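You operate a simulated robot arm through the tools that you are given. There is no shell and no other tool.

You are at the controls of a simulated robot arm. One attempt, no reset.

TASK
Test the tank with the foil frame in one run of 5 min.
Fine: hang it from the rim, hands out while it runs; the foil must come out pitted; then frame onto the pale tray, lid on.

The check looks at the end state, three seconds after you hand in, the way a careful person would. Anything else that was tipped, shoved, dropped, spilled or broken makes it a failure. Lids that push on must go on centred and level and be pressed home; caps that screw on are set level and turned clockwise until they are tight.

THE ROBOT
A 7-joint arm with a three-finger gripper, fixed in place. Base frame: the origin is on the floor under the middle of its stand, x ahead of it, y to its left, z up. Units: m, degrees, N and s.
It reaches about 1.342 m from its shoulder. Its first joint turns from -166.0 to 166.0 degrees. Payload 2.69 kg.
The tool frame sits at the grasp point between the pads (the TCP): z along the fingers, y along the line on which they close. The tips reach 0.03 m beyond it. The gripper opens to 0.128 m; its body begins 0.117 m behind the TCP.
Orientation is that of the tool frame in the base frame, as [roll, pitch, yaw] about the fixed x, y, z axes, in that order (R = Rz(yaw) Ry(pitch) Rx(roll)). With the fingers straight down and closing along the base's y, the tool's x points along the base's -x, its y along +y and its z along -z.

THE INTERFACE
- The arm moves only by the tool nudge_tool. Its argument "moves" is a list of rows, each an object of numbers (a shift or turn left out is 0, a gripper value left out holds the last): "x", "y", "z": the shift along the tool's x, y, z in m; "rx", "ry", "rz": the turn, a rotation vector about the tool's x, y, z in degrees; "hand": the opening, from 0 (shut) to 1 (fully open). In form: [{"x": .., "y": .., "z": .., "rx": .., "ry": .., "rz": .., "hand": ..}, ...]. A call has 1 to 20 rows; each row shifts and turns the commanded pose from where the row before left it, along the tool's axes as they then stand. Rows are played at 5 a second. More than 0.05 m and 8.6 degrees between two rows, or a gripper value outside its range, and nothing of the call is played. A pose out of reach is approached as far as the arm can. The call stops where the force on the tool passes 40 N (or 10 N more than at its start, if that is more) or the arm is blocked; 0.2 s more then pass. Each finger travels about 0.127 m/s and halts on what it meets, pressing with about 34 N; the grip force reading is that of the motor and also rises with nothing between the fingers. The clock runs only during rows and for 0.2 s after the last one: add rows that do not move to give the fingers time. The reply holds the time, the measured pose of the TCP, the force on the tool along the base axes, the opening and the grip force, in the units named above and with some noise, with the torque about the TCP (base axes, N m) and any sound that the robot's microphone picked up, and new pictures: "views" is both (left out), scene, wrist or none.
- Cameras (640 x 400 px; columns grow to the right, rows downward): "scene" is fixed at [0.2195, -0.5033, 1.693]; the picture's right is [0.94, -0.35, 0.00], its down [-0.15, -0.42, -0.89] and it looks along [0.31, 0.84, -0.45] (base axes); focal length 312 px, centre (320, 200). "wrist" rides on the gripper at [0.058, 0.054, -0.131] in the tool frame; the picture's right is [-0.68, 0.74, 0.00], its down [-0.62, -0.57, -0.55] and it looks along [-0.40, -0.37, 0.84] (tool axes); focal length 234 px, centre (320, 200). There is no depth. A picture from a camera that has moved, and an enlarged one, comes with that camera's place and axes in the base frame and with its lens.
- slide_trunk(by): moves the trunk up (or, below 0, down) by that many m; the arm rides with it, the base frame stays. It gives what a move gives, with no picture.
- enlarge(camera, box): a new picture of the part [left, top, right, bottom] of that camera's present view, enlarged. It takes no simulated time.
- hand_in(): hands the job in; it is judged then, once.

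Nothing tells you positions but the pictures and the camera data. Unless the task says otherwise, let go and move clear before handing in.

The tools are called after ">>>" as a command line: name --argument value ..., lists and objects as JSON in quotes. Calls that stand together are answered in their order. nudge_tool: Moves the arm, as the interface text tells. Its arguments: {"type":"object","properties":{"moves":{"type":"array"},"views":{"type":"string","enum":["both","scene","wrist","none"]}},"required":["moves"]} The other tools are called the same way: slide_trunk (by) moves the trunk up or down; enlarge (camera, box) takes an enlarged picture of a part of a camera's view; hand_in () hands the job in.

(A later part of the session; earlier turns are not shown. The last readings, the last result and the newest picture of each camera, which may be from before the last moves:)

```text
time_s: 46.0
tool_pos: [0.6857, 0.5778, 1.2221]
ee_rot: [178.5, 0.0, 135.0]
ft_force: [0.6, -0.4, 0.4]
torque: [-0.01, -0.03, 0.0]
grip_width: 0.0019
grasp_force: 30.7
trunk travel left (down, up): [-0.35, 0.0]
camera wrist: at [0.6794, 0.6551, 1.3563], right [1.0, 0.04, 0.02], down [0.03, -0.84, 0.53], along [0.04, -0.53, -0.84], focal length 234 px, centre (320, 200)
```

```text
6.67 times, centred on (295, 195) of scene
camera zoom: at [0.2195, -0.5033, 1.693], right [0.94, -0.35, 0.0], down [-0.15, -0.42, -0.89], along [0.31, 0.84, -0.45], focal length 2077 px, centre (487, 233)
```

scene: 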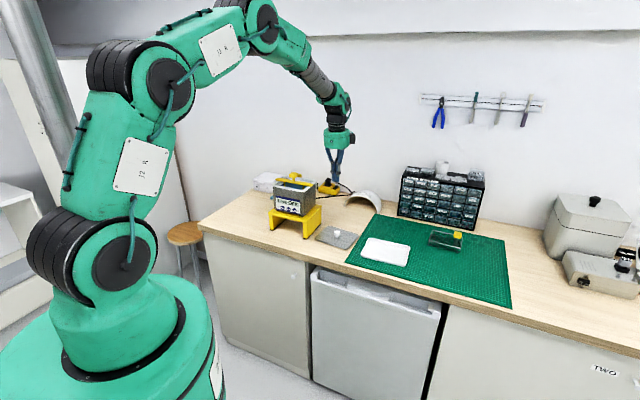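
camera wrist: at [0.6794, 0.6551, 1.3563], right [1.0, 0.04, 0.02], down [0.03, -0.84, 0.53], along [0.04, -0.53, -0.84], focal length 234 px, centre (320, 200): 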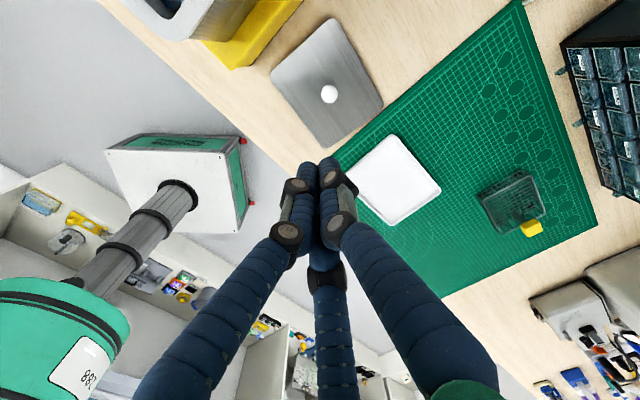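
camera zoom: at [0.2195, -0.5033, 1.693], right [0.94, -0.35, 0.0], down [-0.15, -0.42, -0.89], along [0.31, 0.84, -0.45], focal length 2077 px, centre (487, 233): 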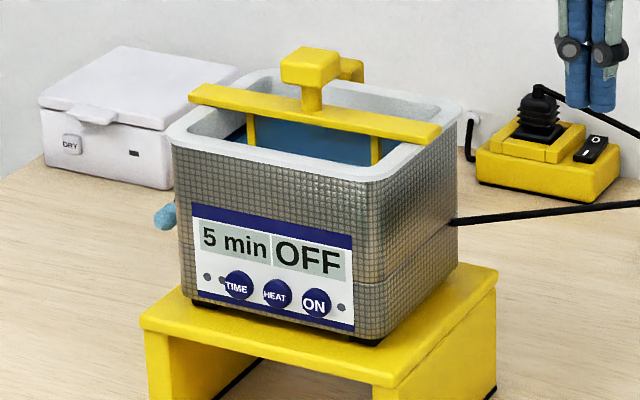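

The ripples and lamp appear to have gone out already; I look closer at the panel and foil before assuming anything.

>>> enlarge --camera "scene" --box '[275, 190, 310, 215]'

>>> enlarge --camera "scene" --box '[275, 168, 318, 195]'

>>> nudge_tool --moves '[{}, {}, {}]' --views "scene"

>>> enlarge --camera "scene" --box '[265, 168, 325, 213]'

```text
16.00 times, centred on (292, 202) of scene
camera zoom: at [0.2195, -0.5033, 1.693], right [0.94, -0.35, 0.0], down [-0.15, -0.42, -0.89], along [0.31, 0.84, -0.45], focal length 4985 px, centre (760, 160)
```

zoom: 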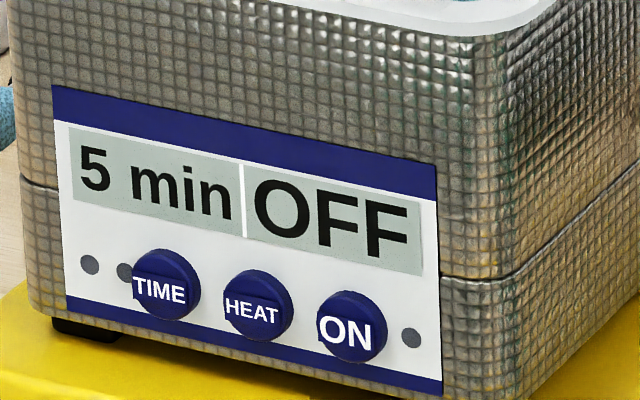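

```text
14.81 times, centred on (296, 182) of scene
camera zoom: at [0.2195, -0.5033, 1.693], right [0.94, -0.35, 0.0], down [-0.15, -0.42, -0.89], along [0.31, 0.84, -0.45], focal length 4616 px, centre (668, 474)
```

zoom: 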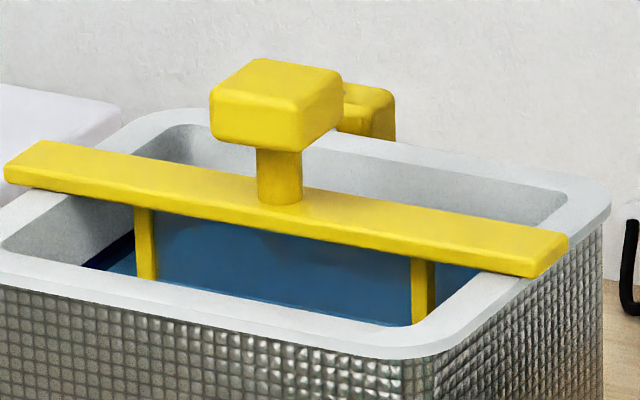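

```text
time_s: 46.8
tool_pos: [0.6858, 0.5773, 1.2229]
ee_rot: [178.6, 0.0, 135.0]
ft_force: [-0.4, 0.5, -0.6]
torque: [0.0, 0.02, -0.01]
grip_width: 0.0018
grasp_force: 31.8
trunk travel left (down, up): [-0.35, 0.0]
```

scene: 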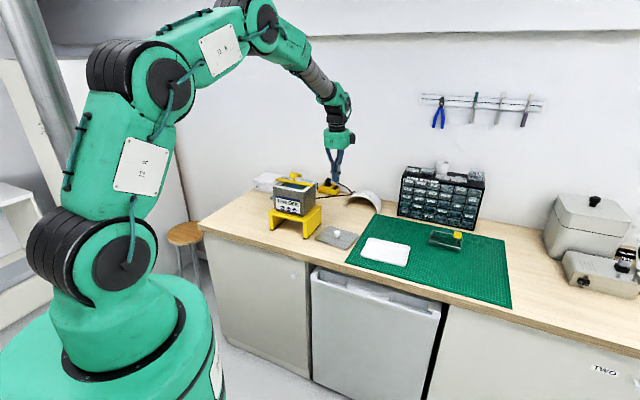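

```text
8.89 times, centred on (295, 190) of scene
camera zoom: at [0.2195, -0.5033, 1.693], right [0.94, -0.35, 0.0], down [-0.15, -0.42, -0.89], along [0.31, 0.84, -0.45], focal length 2769 px, centre (542, 284)
```

zoom: 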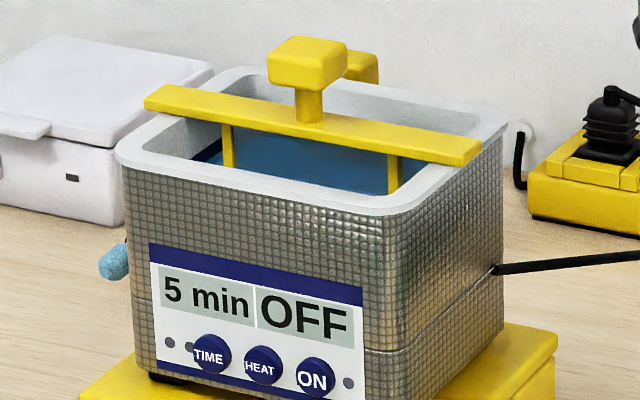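

The lamp is out and the display is static, so the compressed 5-minute run seems to have ended. Before lifting the frame I measure the lid and tray from here.

>>> nudge_tool --moves '[{"rx": 1.4}, {}, {}]' --views "both"

>>> enlarge --camera "wrist" --box '[250, 0, 450, 230]'

>>> enlarge --camera "wrist" --box '[260, 10, 400, 150]'

>>> enlarge --camera "scene" --box '[310, 215, 420, 275]'

```text
time_s: 47.6
tool_pos: [0.6859, 0.5769, 1.2224]
ee_rot: [179.9, 0.1, 135.0]
ft_force: [-0.6, -1.2, 0.0]
torque: [0.02, -0.02, 0.0]
grip_width: 0.0022
grasp_force: 31.7
trunk travel left (down, up): [-0.35, 0.0]
camera wrist: at [0.682, 0.6571, 1.3552], right [1.0, 0.04, 0.0], down [0.04, -0.84, 0.55], along [0.02, -0.55, -0.84], focal length 234 px, centre (320, 200)
```

scene: 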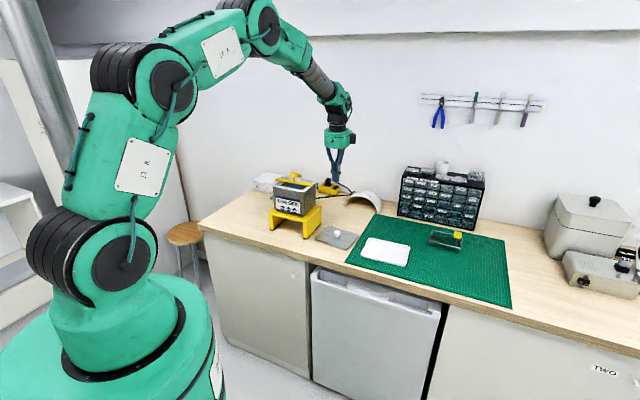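
wrist: 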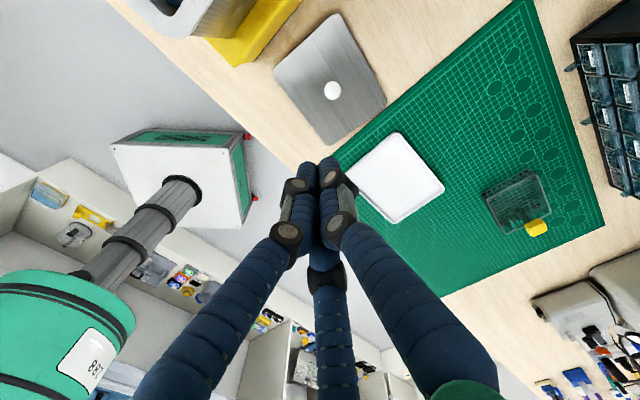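

```text
1.74 times, centred on (350, 115) of wrist
camera zoom: at [0.682, 0.6571, 1.3552], right [1.0, 0.04, 0.0], down [0.04, -0.84, 0.55], along [0.02, -0.55, -0.84], focal length 407 px, centre (268, 348)
```

zoom: 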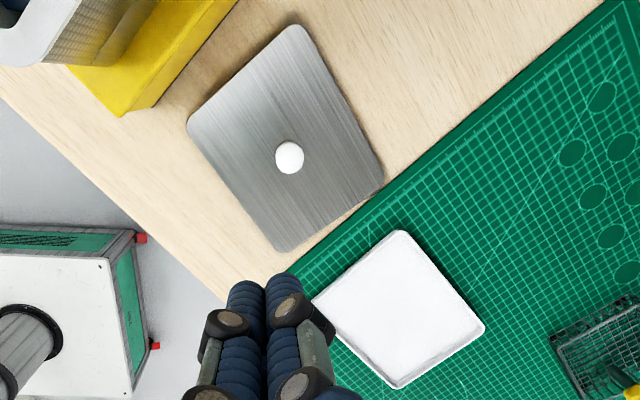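

```text
2.86 times, centred on (330, 80) of wrist
camera zoom: at [0.682, 0.6571, 1.3552], right [1.0, 0.04, 0.0], down [0.04, -0.84, 0.55], along [0.02, -0.55, -0.84], focal length 669 px, centre (291, 543)
```

zoom: 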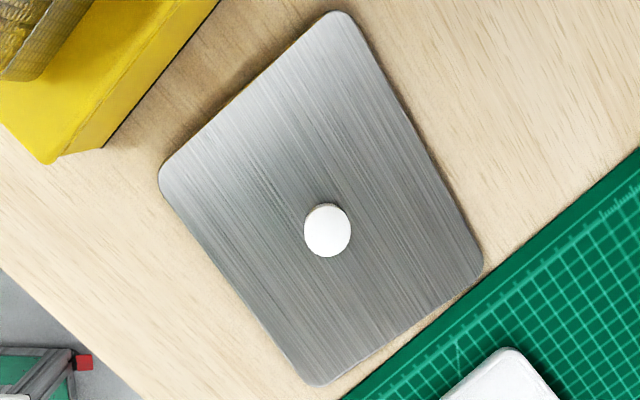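

```text
5.82 times, centred on (365, 245) of scene
camera zoom: at [0.2195, -0.5033, 1.693], right [0.94, -0.35, 0.0], down [-0.15, -0.42, -0.89], along [0.31, 0.84, -0.45], focal length 1813 px, centre (58, -62)
```

zoom: 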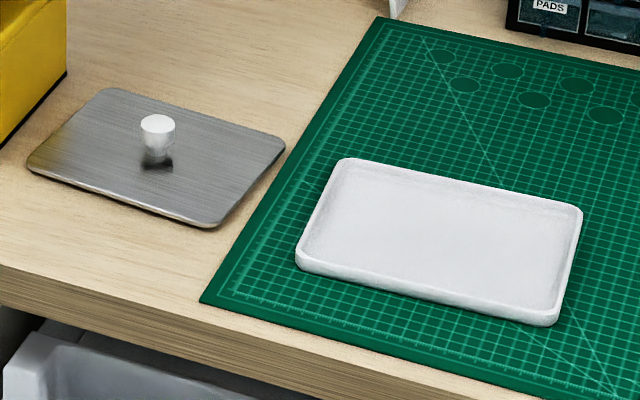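

Lid: 0.170 × 0.138 m, knob top near z 0.925 at (0.707, 0.597), turned about 6° clockwise from the tank; tray centre near (0.860, 0.418). Now I go back above the frame to take it out.

>>> nudge_tool --moves '[{"z": -0.03, "hand": 1.0}, {"z": -0.045}, {"x": 0.03, "y": 0.005}, {"x": 0.04, "y": 0.007}, {"x": 0.04, "y": 0.007}, {"x": 0.04, "y": 0.007}, {"x": 0.04, "y": 0.007}, {"x": 0.0284, "y": 0.0041}, {}, {}]' --views "both"

>>> enlarge --camera "wrist" --box '[210, 0, 410, 180]'

>>> enlarge --camera "wrist" --box '[240, 10, 390, 140]'

```text
time_s: 49.8
tool_pos: [0.5626, 0.7575, 1.2961]
ee_rot: [-180.0, 0.0, 135.1]
ft_force: [0.7, 0.7, 0.0]
torque: [0.03, 0.0, 0.02]
grip_width: 0.1282
grasp_force: 0.1
trunk travel left (down, up): [-0.35, 0.0]
camera wrist: at [0.5577, 0.8381, 1.428], right [1.0, 0.04, 0.0], down [0.04, -0.84, 0.55], along [0.02, -0.55, -0.84], focal length 234 px, centre (320, 200)
```

scene: 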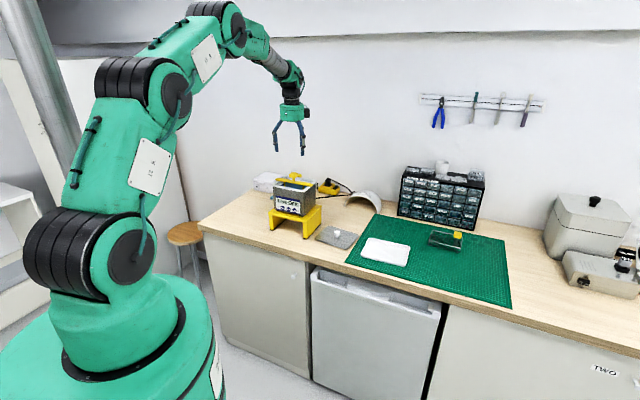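
wrist: 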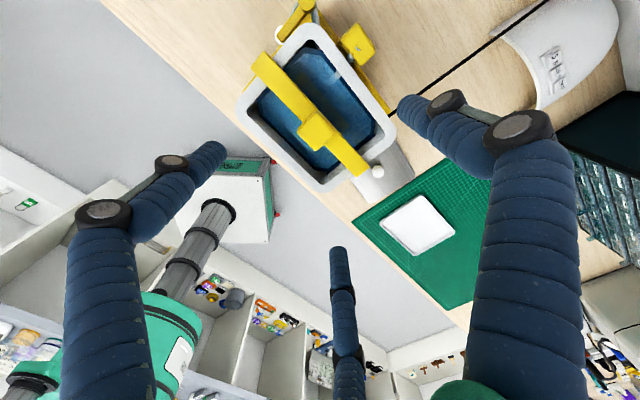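

```text
2.22 times, centred on (310, 90) of wrist
camera zoom: at [0.5577, 0.8381, 1.428], right [1.0, 0.04, 0.0], down [0.04, -0.84, 0.55], along [0.02, -0.55, -0.84], focal length 520 px, centre (342, 444)
```

zoom: 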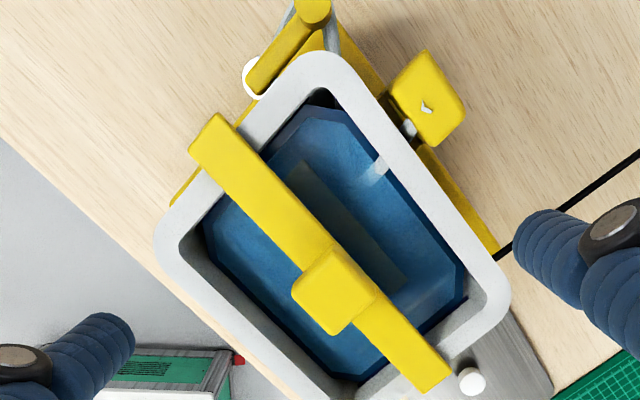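

```text
3.08 times, centred on (315, 75) of wrist
camera zoom: at [0.5577, 0.8381, 1.428], right [1.0, 0.04, 0.0], down [0.04, -0.84, 0.55], along [0.02, -0.55, -0.84], focal length 720 px, centre (335, 585)
```

zoom: 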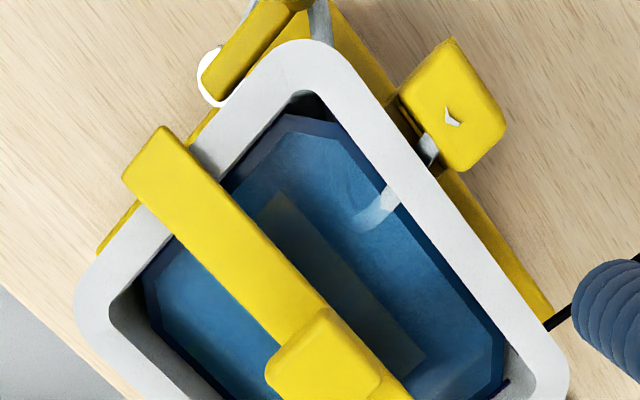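

Both positions are confirmed: the handle is 3 mm off the axis. I narrow the hand, centre on the handle and descend to grip it again.

>>> nudge_tool --moves '[{"x": 0.003, "y": -0.001, "rz": -0.9, "hand": 0.65}, {}, {"z": 0.03}, {"z": 0.03}, {"z": 0.03}, {"z": 0.02}, {"z": 0.013}, {}, {}]' --views "both"

>>> enlarge --camera "wrist" --box '[180, 0, 450, 230]'

>>> enlarge --camera "scene" --box '[265, 150, 325, 205]'

```text
time_s: 51.8
tool_pos: [0.5553, 0.7589, 1.1709]
ee_rot: [-180.0, 0.1, 135.9]
ft_force: [0.1, 0.4, -0.5]
torque: [0.04, -0.01, 0.0]
grip_width: 0.0832
grasp_force: 0.1
trunk travel left (down, up): [-0.35, 0.0]
camera wrist: at [0.5509, 0.8391, 1.3041], right [1.0, 0.06, 0.0], down [0.05, -0.83, 0.55], along [0.03, -0.55, -0.84], focal length 234 px, centre (320, 200)
```

scene: 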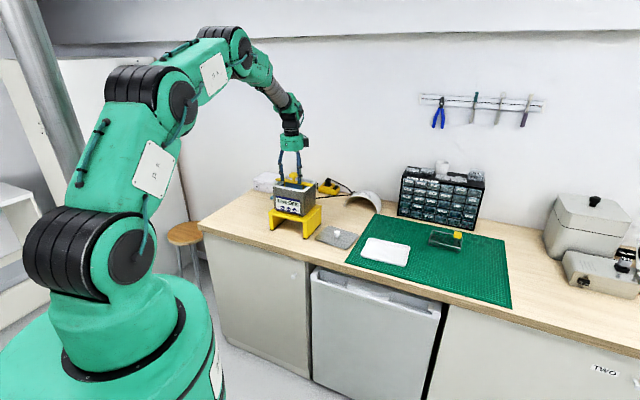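
wrist: 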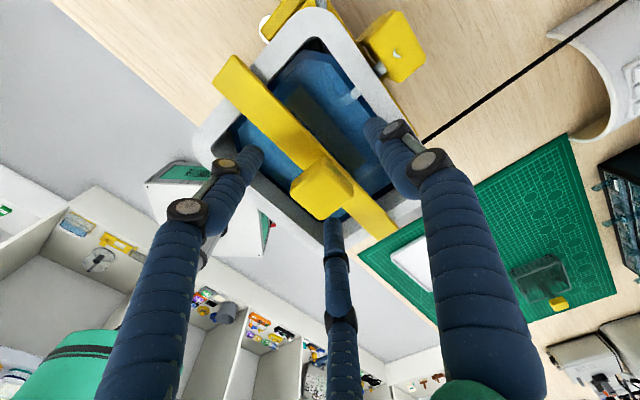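

```text
1.74 times, centred on (315, 115) of wrist
camera zoom: at [0.5509, 0.8391, 1.3041], right [1.0, 0.06, 0.0], down [0.05, -0.83, 0.55], along [0.03, -0.55, -0.84], focal length 407 px, centre (329, 348)
```

zoom: 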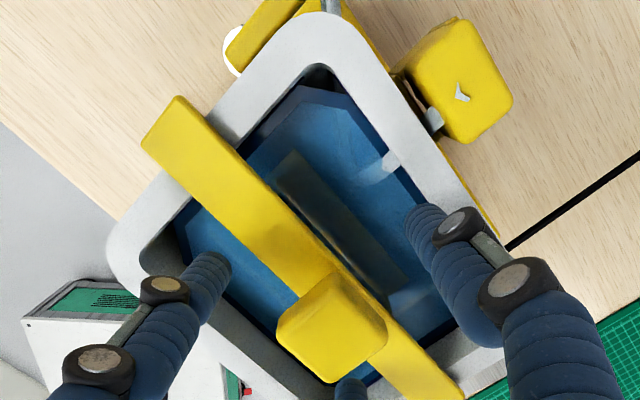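

```text
7.27 times, centred on (295, 178) of scene
camera zoom: at [0.2195, -0.5033, 1.693], right [0.94, -0.35, 0.0], down [-0.15, -0.42, -0.89], along [0.31, 0.84, -0.45], focal length 2266 px, centre (502, 364)
```

zoom: 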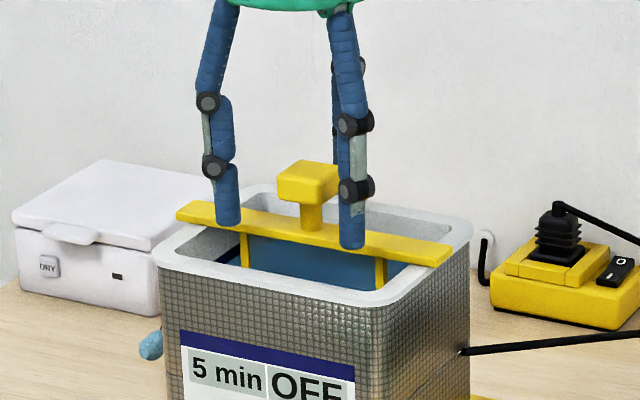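

>>> nudge_tool --moves '[{"hand": 0.5}, {"hand": 0.4}, {"hand": 0.33}, {"hand": 0.28}, {"hand": 0.2}, {"hand": 0.0}, {}, {}, {}]' --views "wrist"

>>> enlarge --camera "scene" --box '[265, 150, 325, 205]'

```text
time_s: 53.8
tool_pos: [0.5563, 0.7587, 1.1704]
ee_rot: [179.9, 0.0, 136.0]
ft_force: [0.0, -0.3, -0.4]
torque: [0.01, -0.01, 0.0]
grip_width: 0.0365
grasp_force: 33.6
trunk travel left (down, up): [-0.35, 0.0]
camera wrist: at [0.5509, 0.8392, 1.3042], right [1.0, 0.06, 0.0], down [0.05, -0.83, 0.55], along [0.03, -0.55, -0.84], focal length 234 px, centre (320, 200)
```

wrist: 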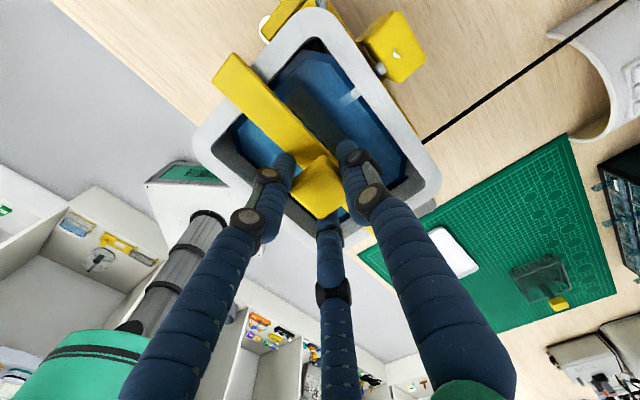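

```text
7.27 times, centred on (295, 178) of scene
camera zoom: at [0.2195, -0.5033, 1.693], right [0.94, -0.35, 0.0], down [-0.15, -0.42, -0.89], along [0.31, 0.84, -0.45], focal length 2266 px, centre (502, 364)
```

zoom: 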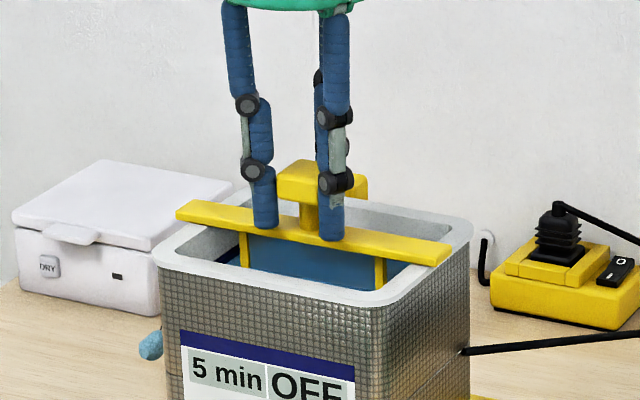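

Gripped at 0.0365 m with no sideways load. I lift the frame straight up, slowly, out of the liquid and inspect the foil.

>>> nudge_tool --moves '[{"z": -0.005}, {"z": -0.01}, {"z": -0.015}, {"z": -0.02}, {"z": -0.025}, {"z": -0.025}, {"z": -0.025}, {}, {}]' --views "both"

>>> enlarge --camera "scene" --box '[265, 140, 325, 205]'

>>> enlarge --camera "scene" --box '[270, 150, 314, 180]'

```text
time_s: 55.8
tool_pos: [0.5557, 0.7583, 1.2973]
ee_rot: [-180.0, 0.0, 135.9]
ft_force: [-0.7, 0.0, -1.5]
torque: [-0.02, -0.01, 0.0]
grip_width: 0.0361
grasp_force: 34.6
trunk travel left (down, up): [-0.35, 0.0]
camera wrist: at [0.5512, 0.8395, 1.4302], right [1.0, 0.06, 0.0], down [0.05, -0.83, 0.55], along [0.03, -0.55, -0.84], focal length 234 px, centre (320, 200)
```

scene: 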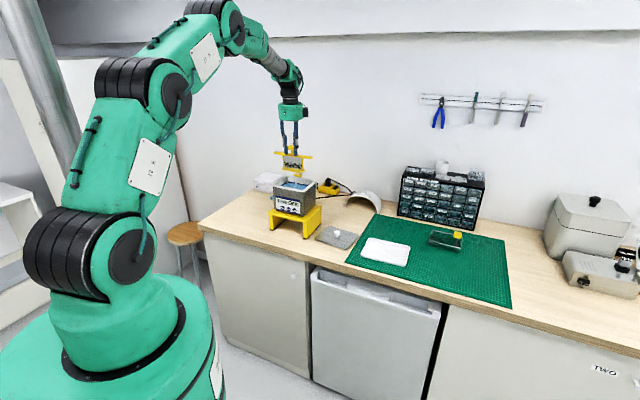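
wrist: 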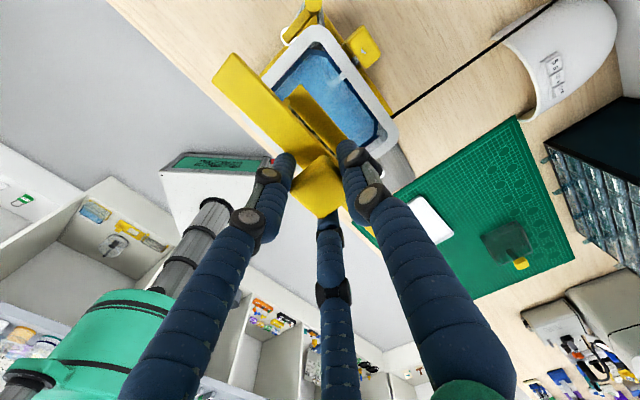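

```text
6.15 times, centred on (295, 172) of scene
camera zoom: at [0.2195, -0.5033, 1.693], right [0.94, -0.35, 0.0], down [-0.15, -0.42, -0.89], along [0.31, 0.84, -0.45], focal length 1917 px, centre (474, 369)
```

zoom: 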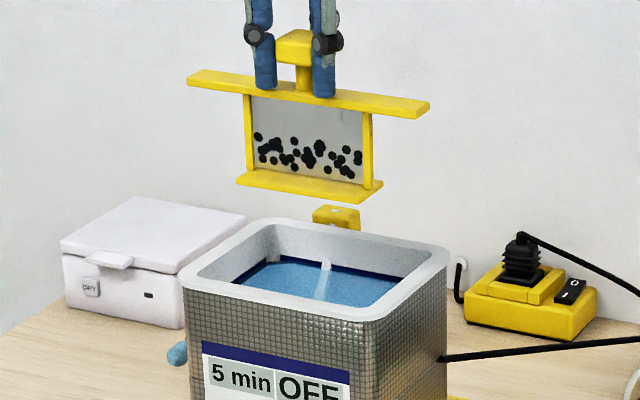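

```text
13.33 times, centred on (292, 165) of scene
camera zoom: at [0.2195, -0.5033, 1.693], right [0.94, -0.35, 0.0], down [-0.15, -0.42, -0.89], along [0.31, 0.84, -0.45], focal length 4154 px, centre (693, 667)
```

zoom: 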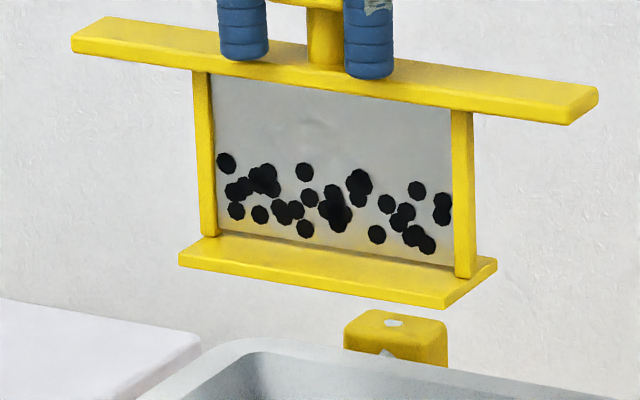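

The foil is clearly pitted in its lower half, so the run worked. I carry the frame at this height over to above the pale tray.

>>> nudge_tool --moves '[{"x": -0.02, "y": -0.0014}, {"x": -0.035, "y": -0.0025}, {"x": -0.04, "y": -0.0029}, {"x": -0.04, "y": -0.0029}, {"x": -0.04, "y": -0.0029}, {"x": -0.04, "y": -0.0029}, {"x": -0.04, "y": -0.0029}, {"x": -0.04, "y": -0.0029}, {"x": -0.04, "y": -0.0029}, {"x": -0.04, "y": -0.0029}, {"x": -0.04, "y": -0.0029}, {"x": -0.025, "y": -0.0018}, {"x": -0.0154, "y": -0.001}, {}, {}]' --views "both"

>>> enlarge --camera "wrist" --box '[190, 0, 450, 210]'

>>> enlarge --camera "scene" --box '[330, 160, 440, 280]'

```text
time_s: 59.0
tool_pos: [0.861, 0.4175, 1.299]
ee_rot: [-180.0, 0.1, 135.9]
ft_force: [-0.4, 0.0, -1.6]
torque: [-0.02, -0.02, 0.04]
grip_width: 0.0365
grasp_force: 34.3
trunk travel left (down, up): [-0.35, 0.0]
camera wrist: at [0.8562, 0.4977, 1.4306], right [1.0, 0.06, 0.0], down [0.05, -0.83, 0.55], along [0.03, -0.55, -0.84], focal length 234 px, centre (320, 200)
```

scene: 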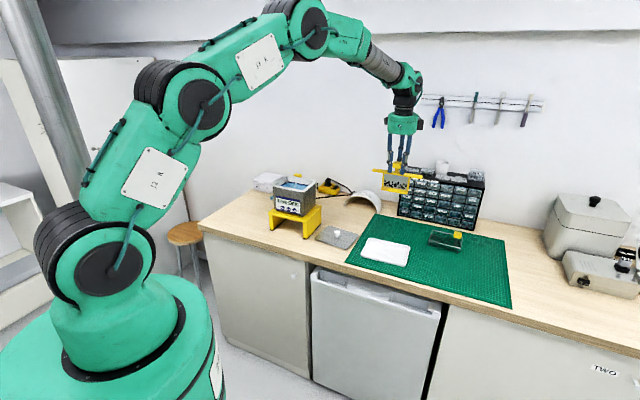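
wrist: 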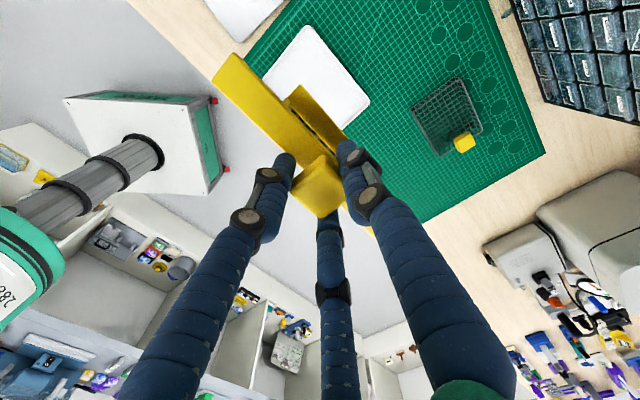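

```text
1.90 times, centred on (320, 105) of wrist
camera zoom: at [0.8562, 0.4977, 1.4306], right [1.0, 0.06, 0.0], down [0.05, -0.83, 0.55], along [0.03, -0.55, -0.84], focal length 446 px, centre (320, 381)
```

zoom: 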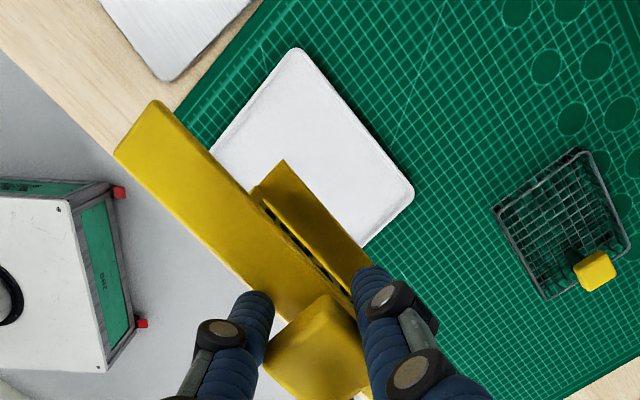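

```text
3.33 times, centred on (385, 220) of scene
camera zoom: at [0.2195, -0.5033, 1.693], right [0.94, -0.35, 0.0], down [-0.15, -0.42, -0.89], along [0.31, 0.84, -0.45], focal length 1038 px, centre (103, 133)
```

zoom: 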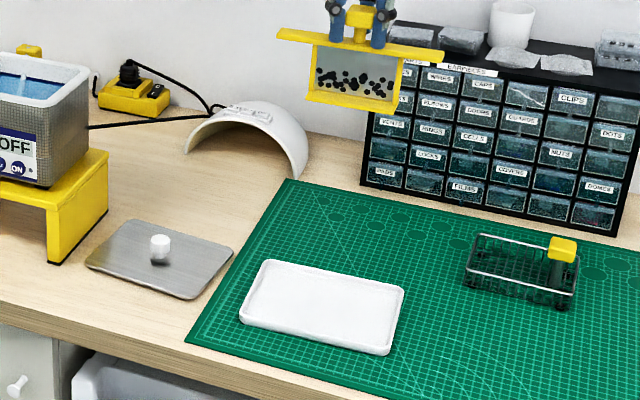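

Tray is well under the frame (about 7 mm to the left of centre). I correct that and lower to about 5 cm above the tray.

>>> nudge_tool --moves '[{"x": 0.007, "y": -0.001, "z": 0.03}, {"z": 0.04}, {"z": 0.045}, {"z": 0.045}, {"z": 0.04}, {"z": 0.03}, {"z": 0.01}, {}, {}]' --views "both"

>>> enlarge --camera "wrist" --box '[190, 0, 450, 210]'

>>> enlarge --camera "scene" --box '[345, 200, 430, 275]'

```text
time_s: 61.0
tool_pos: [0.853, 0.4228, 1.0564]
ee_rot: [180.0, 0.0, 136.0]
ft_force: [-0.6, 0.7, -1.4]
torque: [-0.03, 0.02, -0.01]
grip_width: 0.0365
grasp_force: 34.0
trunk travel left (down, up): [-0.35, 0.0]
camera wrist: at [0.8475, 0.5035, 1.1901], right [1.0, 0.06, 0.0], down [0.05, -0.83, 0.55], along [0.03, -0.55, -0.84], focal length 234 px, centre (320, 200)
```

scene: 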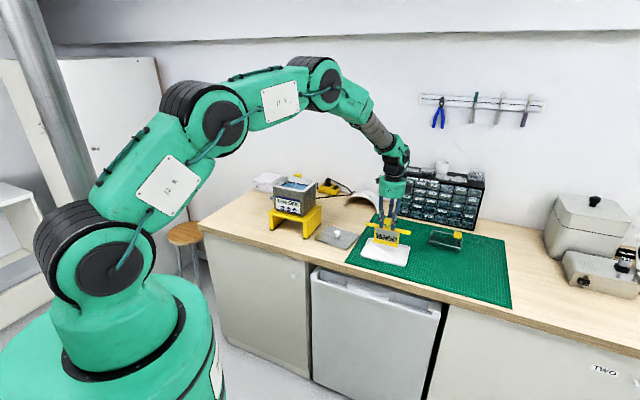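
wrist: 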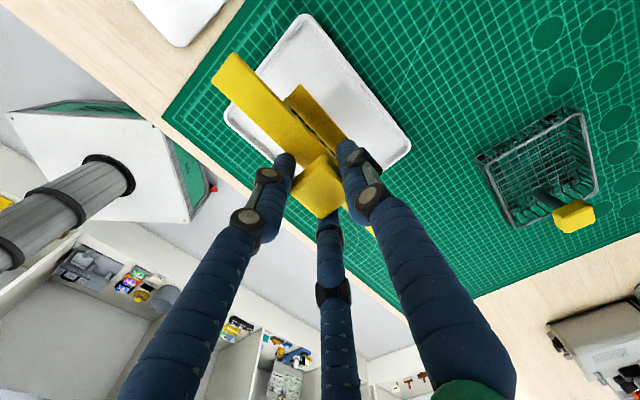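

```text
1.90 times, centred on (320, 105) of wrist
camera zoom: at [0.8475, 0.5035, 1.1901], right [1.0, 0.06, 0.0], down [0.05, -0.83, 0.55], along [0.03, -0.55, -0.84], focal length 446 px, centre (320, 381)
```

zoom: 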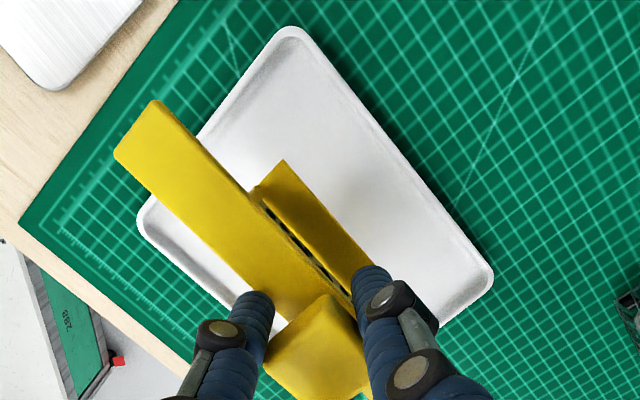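

```text
5.33 times, centred on (388, 238) of scene
camera zoom: at [0.2195, -0.5033, 1.693], right [0.94, -0.35, 0.0], down [-0.15, -0.42, -0.89], along [0.31, 0.84, -0.45], focal length 1662 px, centre (-40, 0)
```

zoom: 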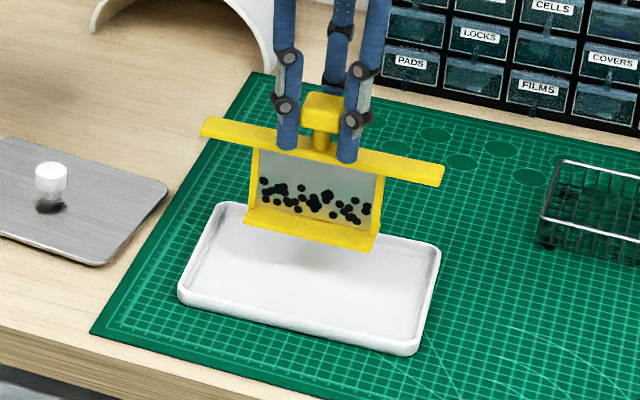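

Centred within 5 mm over the tray; small correction, then I lower gently until it touches.

>>> nudge_tool --moves '[{"x": -0.004, "y": -0.004, "z": 0.01}, {"z": 0.012}, {"z": 0.01}, {"z": 0.004}, {}]' --views "scene"

>>> enlarge --camera "scene" --box '[345, 200, 430, 275]'

```text
time_s: 62.2
tool_pos: [0.8544, 0.4169, 1.0191]
ee_rot: [-180.0, 0.0, 135.8]
ft_force: [0.1, -0.1, -0.6]
torque: [-0.01, -0.03, -0.01]
grip_width: 0.0366
grasp_force: 34.1
trunk travel left (down, up): [-0.35, 0.0]
```

scene: 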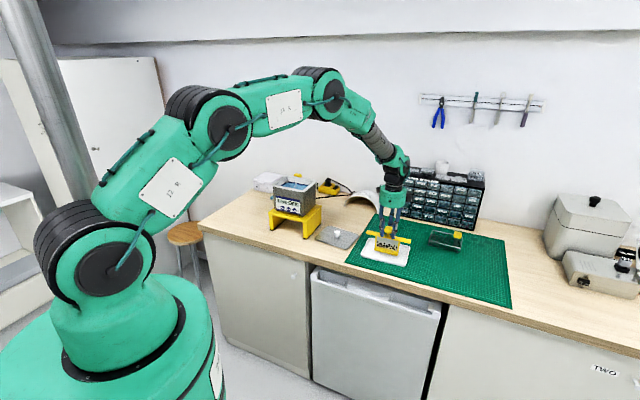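

```text
5.33 times, centred on (388, 238) of scene
camera zoom: at [0.2195, -0.5033, 1.693], right [0.94, -0.35, 0.0], down [-0.15, -0.42, -0.89], along [0.31, 0.84, -0.45], focal length 1662 px, centre (-40, 0)
```

zoom: 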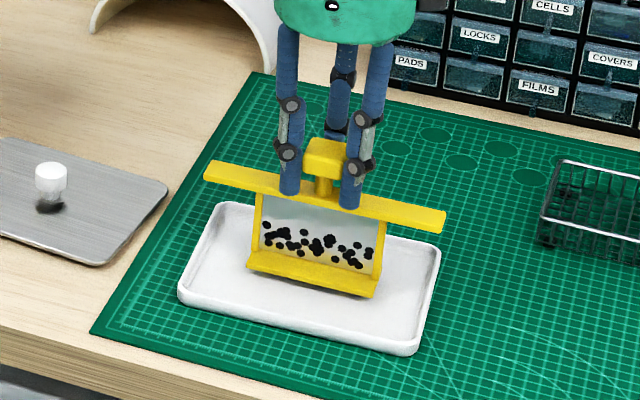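

>>> nudge_tool --moves '[{"z": 0.002}, {"z": 0.002}, {}]' --views "none"

```text
time_s: 63.0
tool_pos: [0.8538, 0.4162, 1.0179]
ee_rot: [-180.0, -0.1, 135.9]
ft_force: [0.3, -0.5, -0.9]
torque: [0.0, -0.01, -0.01]
grip_width: 0.0367
grasp_force: 34.4
trunk travel left (down, up): [-0.35, 0.0]
```

>>> nudge_tool --moves '[{"z": 0.0015}, {"z": 0.0015}, {}]' --views "none"

```text
time_s: 63.8
tool_pos: [0.8567, 0.4171, 1.0156]
ee_rot: [-179.9, 0.0, 135.9]
ft_force: [0.2, 0.4, -0.6]
torque: [-0.02, -0.01, -0.02]
grip_width: 0.0367
grasp_force: 34.2
trunk travel left (down, up): [-0.35, 0.0]
```

>>> nudge_tool --moves '[{"z": 0.0015}, {"z": 0.001}, {}]' --views "none"

```text
time_s: 64.6
tool_pos: [0.8551, 0.4165, 1.0118]
ee_rot: [-180.0, 0.0, 135.8]
ft_force: [0.6, 0.0, 0.0]
torque: [0.03, -0.04, 0.0]
grip_width: 0.0364
grasp_force: 34.5
trunk travel left (down, up): [-0.35, 0.0]
```

>>> nudge_tool --moves '[{"z": 0.0015}, {}]' --views "scene"

>>> enlarge --camera "scene" --box '[355, 215, 420, 270]'

```text
time_s: 65.2
tool_pos: [0.8561, 0.4158, 1.0122]
ee_rot: [179.9, 0.1, 135.9]
ft_force: [0.8, -0.3, 6.0]
torque: [0.02, -0.03, -0.01]
grip_width: 0.0364
grasp_force: 34.4
trunk travel left (down, up): [-0.35, 0.0]
```

scene: 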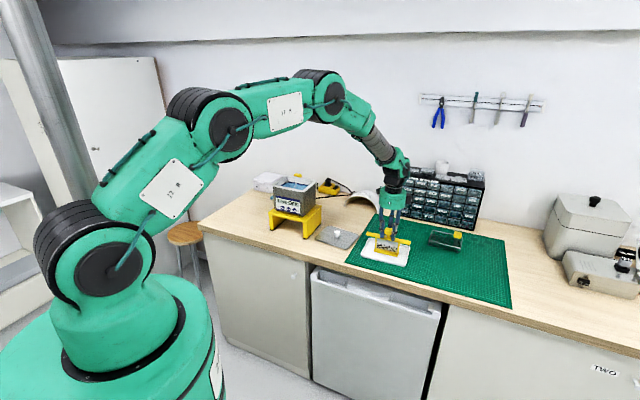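

```text
7.27 times, centred on (388, 242) of scene
camera zoom: at [0.2195, -0.5033, 1.693], right [0.94, -0.35, 0.0], down [-0.15, -0.42, -0.89], along [0.31, 0.84, -0.45], focal length 2266 px, centre (-171, -109)
```

zoom: 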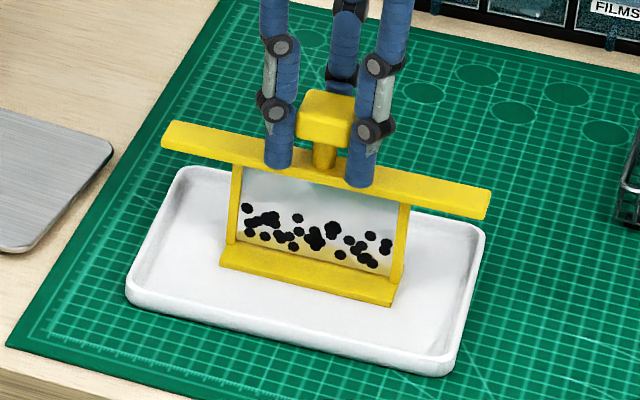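

The frame's base is down on the tray floor (about 6 N). I open gently and rise.

>>> nudge_tool --moves '[{"hand": 0.32}, {"hand": 0.36}, {"hand": 0.42}, {"hand": 0.5}, {"hand": 0.65}, {}, {}]' --views "both"

>>> enlarge --camera "scene" --box '[355, 215, 420, 270]'

>>> enlarge --camera "wrist" --box '[190, 0, 450, 230]'

```text
time_s: 66.8
tool_pos: [0.8554, 0.4165, 1.0108]
ee_rot: [180.0, 0.0, 136.0]
ft_force: [0.5, -0.8, -0.5]
torque: [0.01, 0.02, 0.0]
grip_width: 0.0832
grasp_force: 0.0
trunk travel left (down, up): [-0.35, 0.0]
camera wrist: at [0.8497, 0.4965, 1.1441], right [1.0, 0.06, 0.0], down [0.05, -0.83, 0.55], along [0.03, -0.55, -0.84], focal length 234 px, centre (320, 200)
```

scene: 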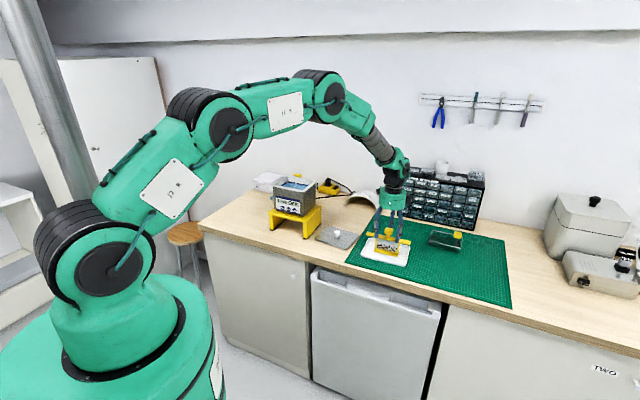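
wrist: 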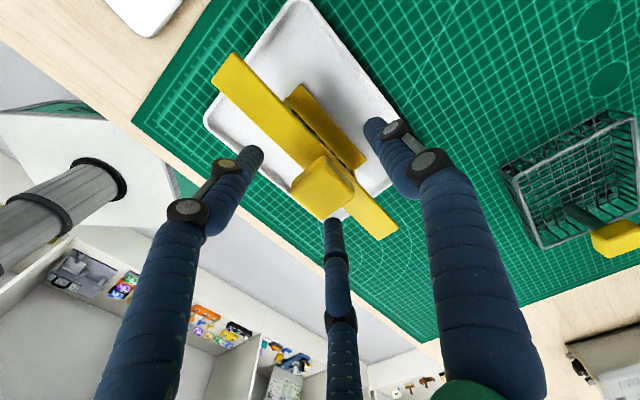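

```text
7.27 times, centred on (388, 242) of scene
camera zoom: at [0.2195, -0.5033, 1.693], right [0.94, -0.35, 0.0], down [-0.15, -0.42, -0.89], along [0.31, 0.84, -0.45], focal length 2266 px, centre (-171, -109)
```

zoom: 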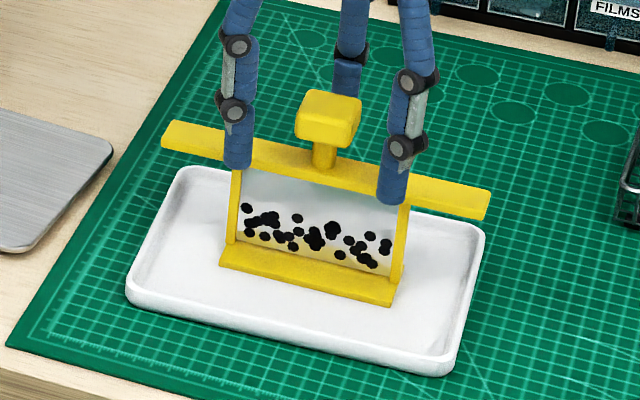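

```text
1.74 times, centred on (320, 115) of wrist
camera zoom: at [0.8497, 0.4965, 1.1441], right [1.0, 0.06, 0.0], down [0.05, -0.83, 0.55], along [0.03, -0.55, -0.84], focal length 407 px, centre (320, 348)
```

zoom: 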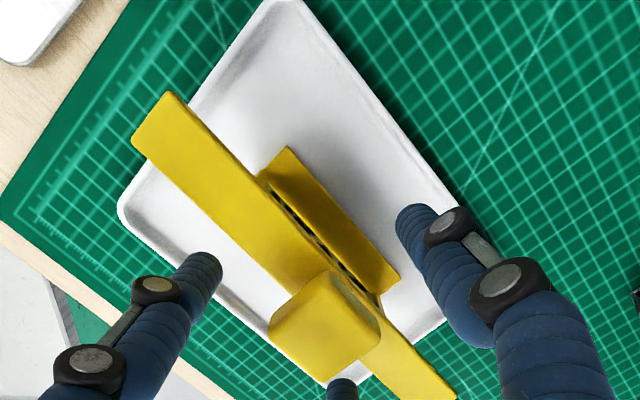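

The frame stands by itself on the tray. I raise the hand clear and move above the lid.

>>> nudge_tool --moves '[{"z": -0.01}, {"z": -0.03}, {"z": -0.045}, {"z": -0.045}, {"z": -0.045}, {"z": -0.01}, {"x": 0.04, "y": 0.0045}, {"x": 0.045, "y": 0.005}, {"x": 0.045, "y": 0.005}, {"x": 0.045, "y": 0.005}, {"x": 0.04, "y": 0.005}, {"x": 0.0174, "y": 0.0023}, {}, {}]' --views "both"

>>> enlarge --camera "wrist" --box '[210, 0, 430, 180]'

>>> enlarge --camera "scene" --box '[305, 200, 425, 280]'

```text
time_s: 69.8
tool_pos: [0.7075, 0.5978, 1.195]
ee_rot: [180.0, 0.0, 135.8]
ft_force: [0.4, -1.2, -0.1]
torque: [0.0, 0.04, -0.03]
grip_width: 0.0832
grasp_force: 0.1
trunk travel left (down, up): [-0.35, 0.0]
camera wrist: at [0.7013, 0.6779, 1.3272], right [1.0, 0.06, 0.0], down [0.05, -0.83, 0.55], along [0.03, -0.55, -0.84], focal length 234 px, centre (320, 200)
```

scene: 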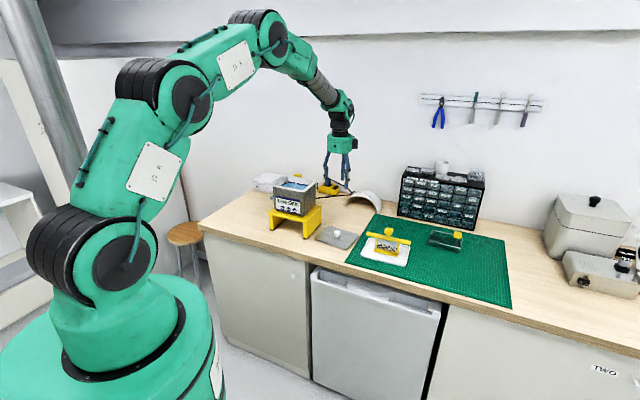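
wrist: 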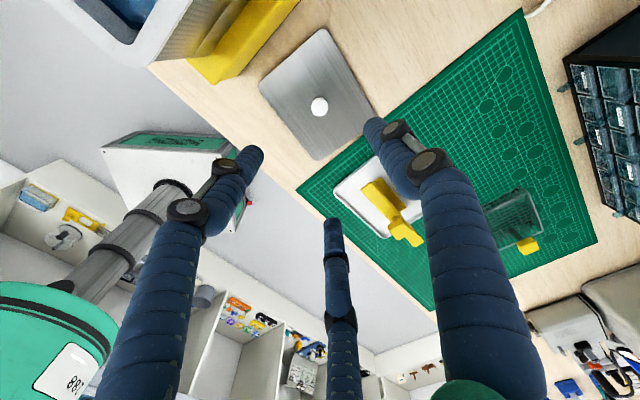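

```text
2.22 times, centred on (320, 90) of wrist
camera zoom: at [0.7013, 0.6779, 1.3272], right [1.0, 0.06, 0.0], down [0.05, -0.83, 0.55], along [0.03, -0.55, -0.84], focal length 520 px, centre (320, 444)
```

zoom: 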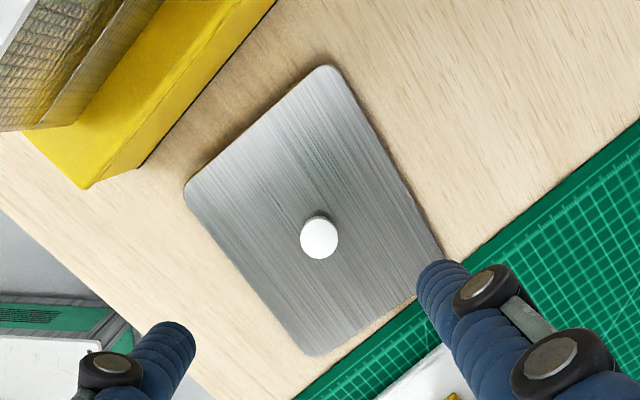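

```text
5.00 times, centred on (365, 240) of scene
camera zoom: at [0.2195, -0.5033, 1.693], right [0.94, -0.35, 0.0], down [-0.15, -0.42, -0.89], along [0.31, 0.84, -0.45], focal length 1558 px, centre (95, 0)
```

zoom: 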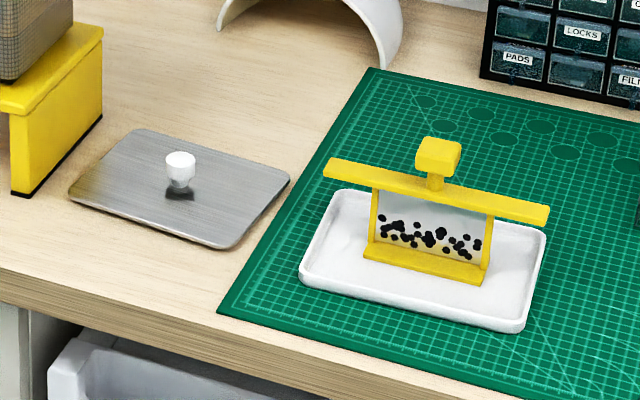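

Frame is stable on the tray. The lid knob is 2–3 mm off my axis; I correct and descend toward it.

>>> nudge_tool --moves '[{"x": -0.002, "y": -0.002, "z": 0.03}, {"z": 0.045}, {"z": 0.045}, {"z": 0.045}, {"z": 0.04}, {"z": 0.02}, {}, {}]' --views "both"

>>> enlarge --camera "wrist" --box '[210, 20, 430, 220]'

>>> enlarge --camera "scene" --box '[305, 180, 385, 250]'

```text
time_s: 71.6
tool_pos: [0.7065, 0.5952, 0.9721]
ee_rot: [-180.0, 0.1, 135.8]
ft_force: [0.4, 0.1, 0.3]
torque: [0.0, 0.01, -0.01]
grip_width: 0.0833
grasp_force: 0.0
trunk travel left (down, up): [-0.35, 0.0]
camera wrist: at [0.7013, 0.6758, 1.1048], right [1.0, 0.06, 0.0], down [0.05, -0.83, 0.55], along [0.03, -0.55, -0.84], focal length 234 px, centre (320, 200)
```

scene: 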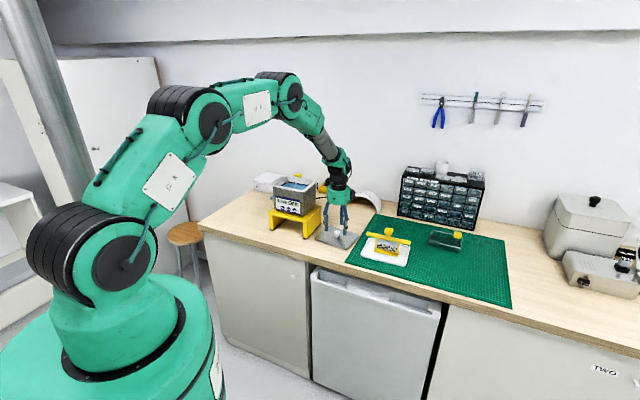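
wrist: 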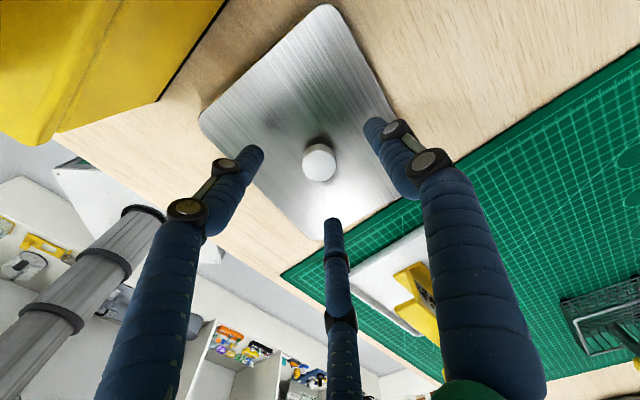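

```text
2.00 times, centred on (320, 120) of wrist
camera zoom: at [0.7013, 0.6758, 1.1048], right [1.0, 0.06, 0.0], down [0.05, -0.83, 0.55], along [0.03, -0.55, -0.84], focal length 468 px, centre (320, 360)
```

zoom: 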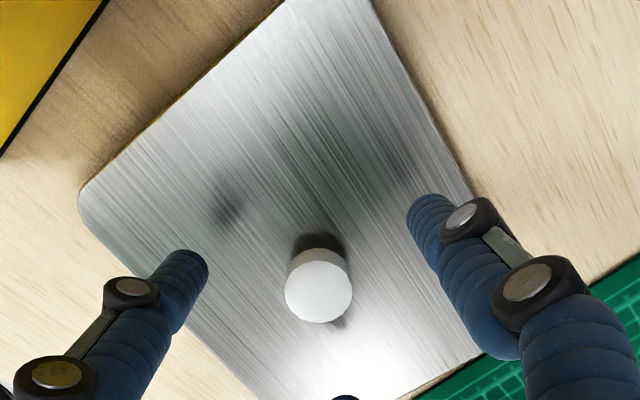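

```text
5.71 times, centred on (345, 215) of scene
camera zoom: at [0.2195, -0.5033, 1.693], right [0.94, -0.35, 0.0], down [-0.15, -0.42, -0.89], along [0.31, 0.84, -0.45], focal length 1780 px, centre (177, 114)
```

zoom: 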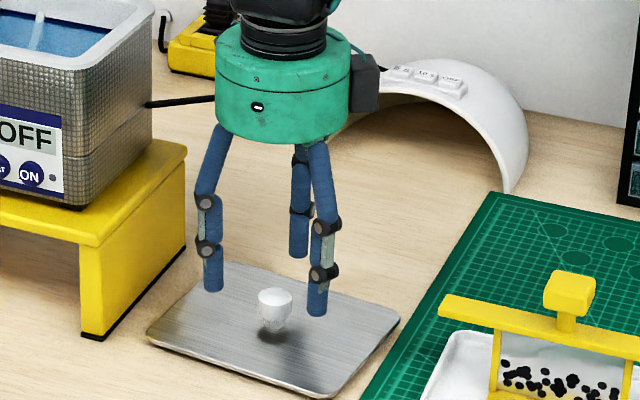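

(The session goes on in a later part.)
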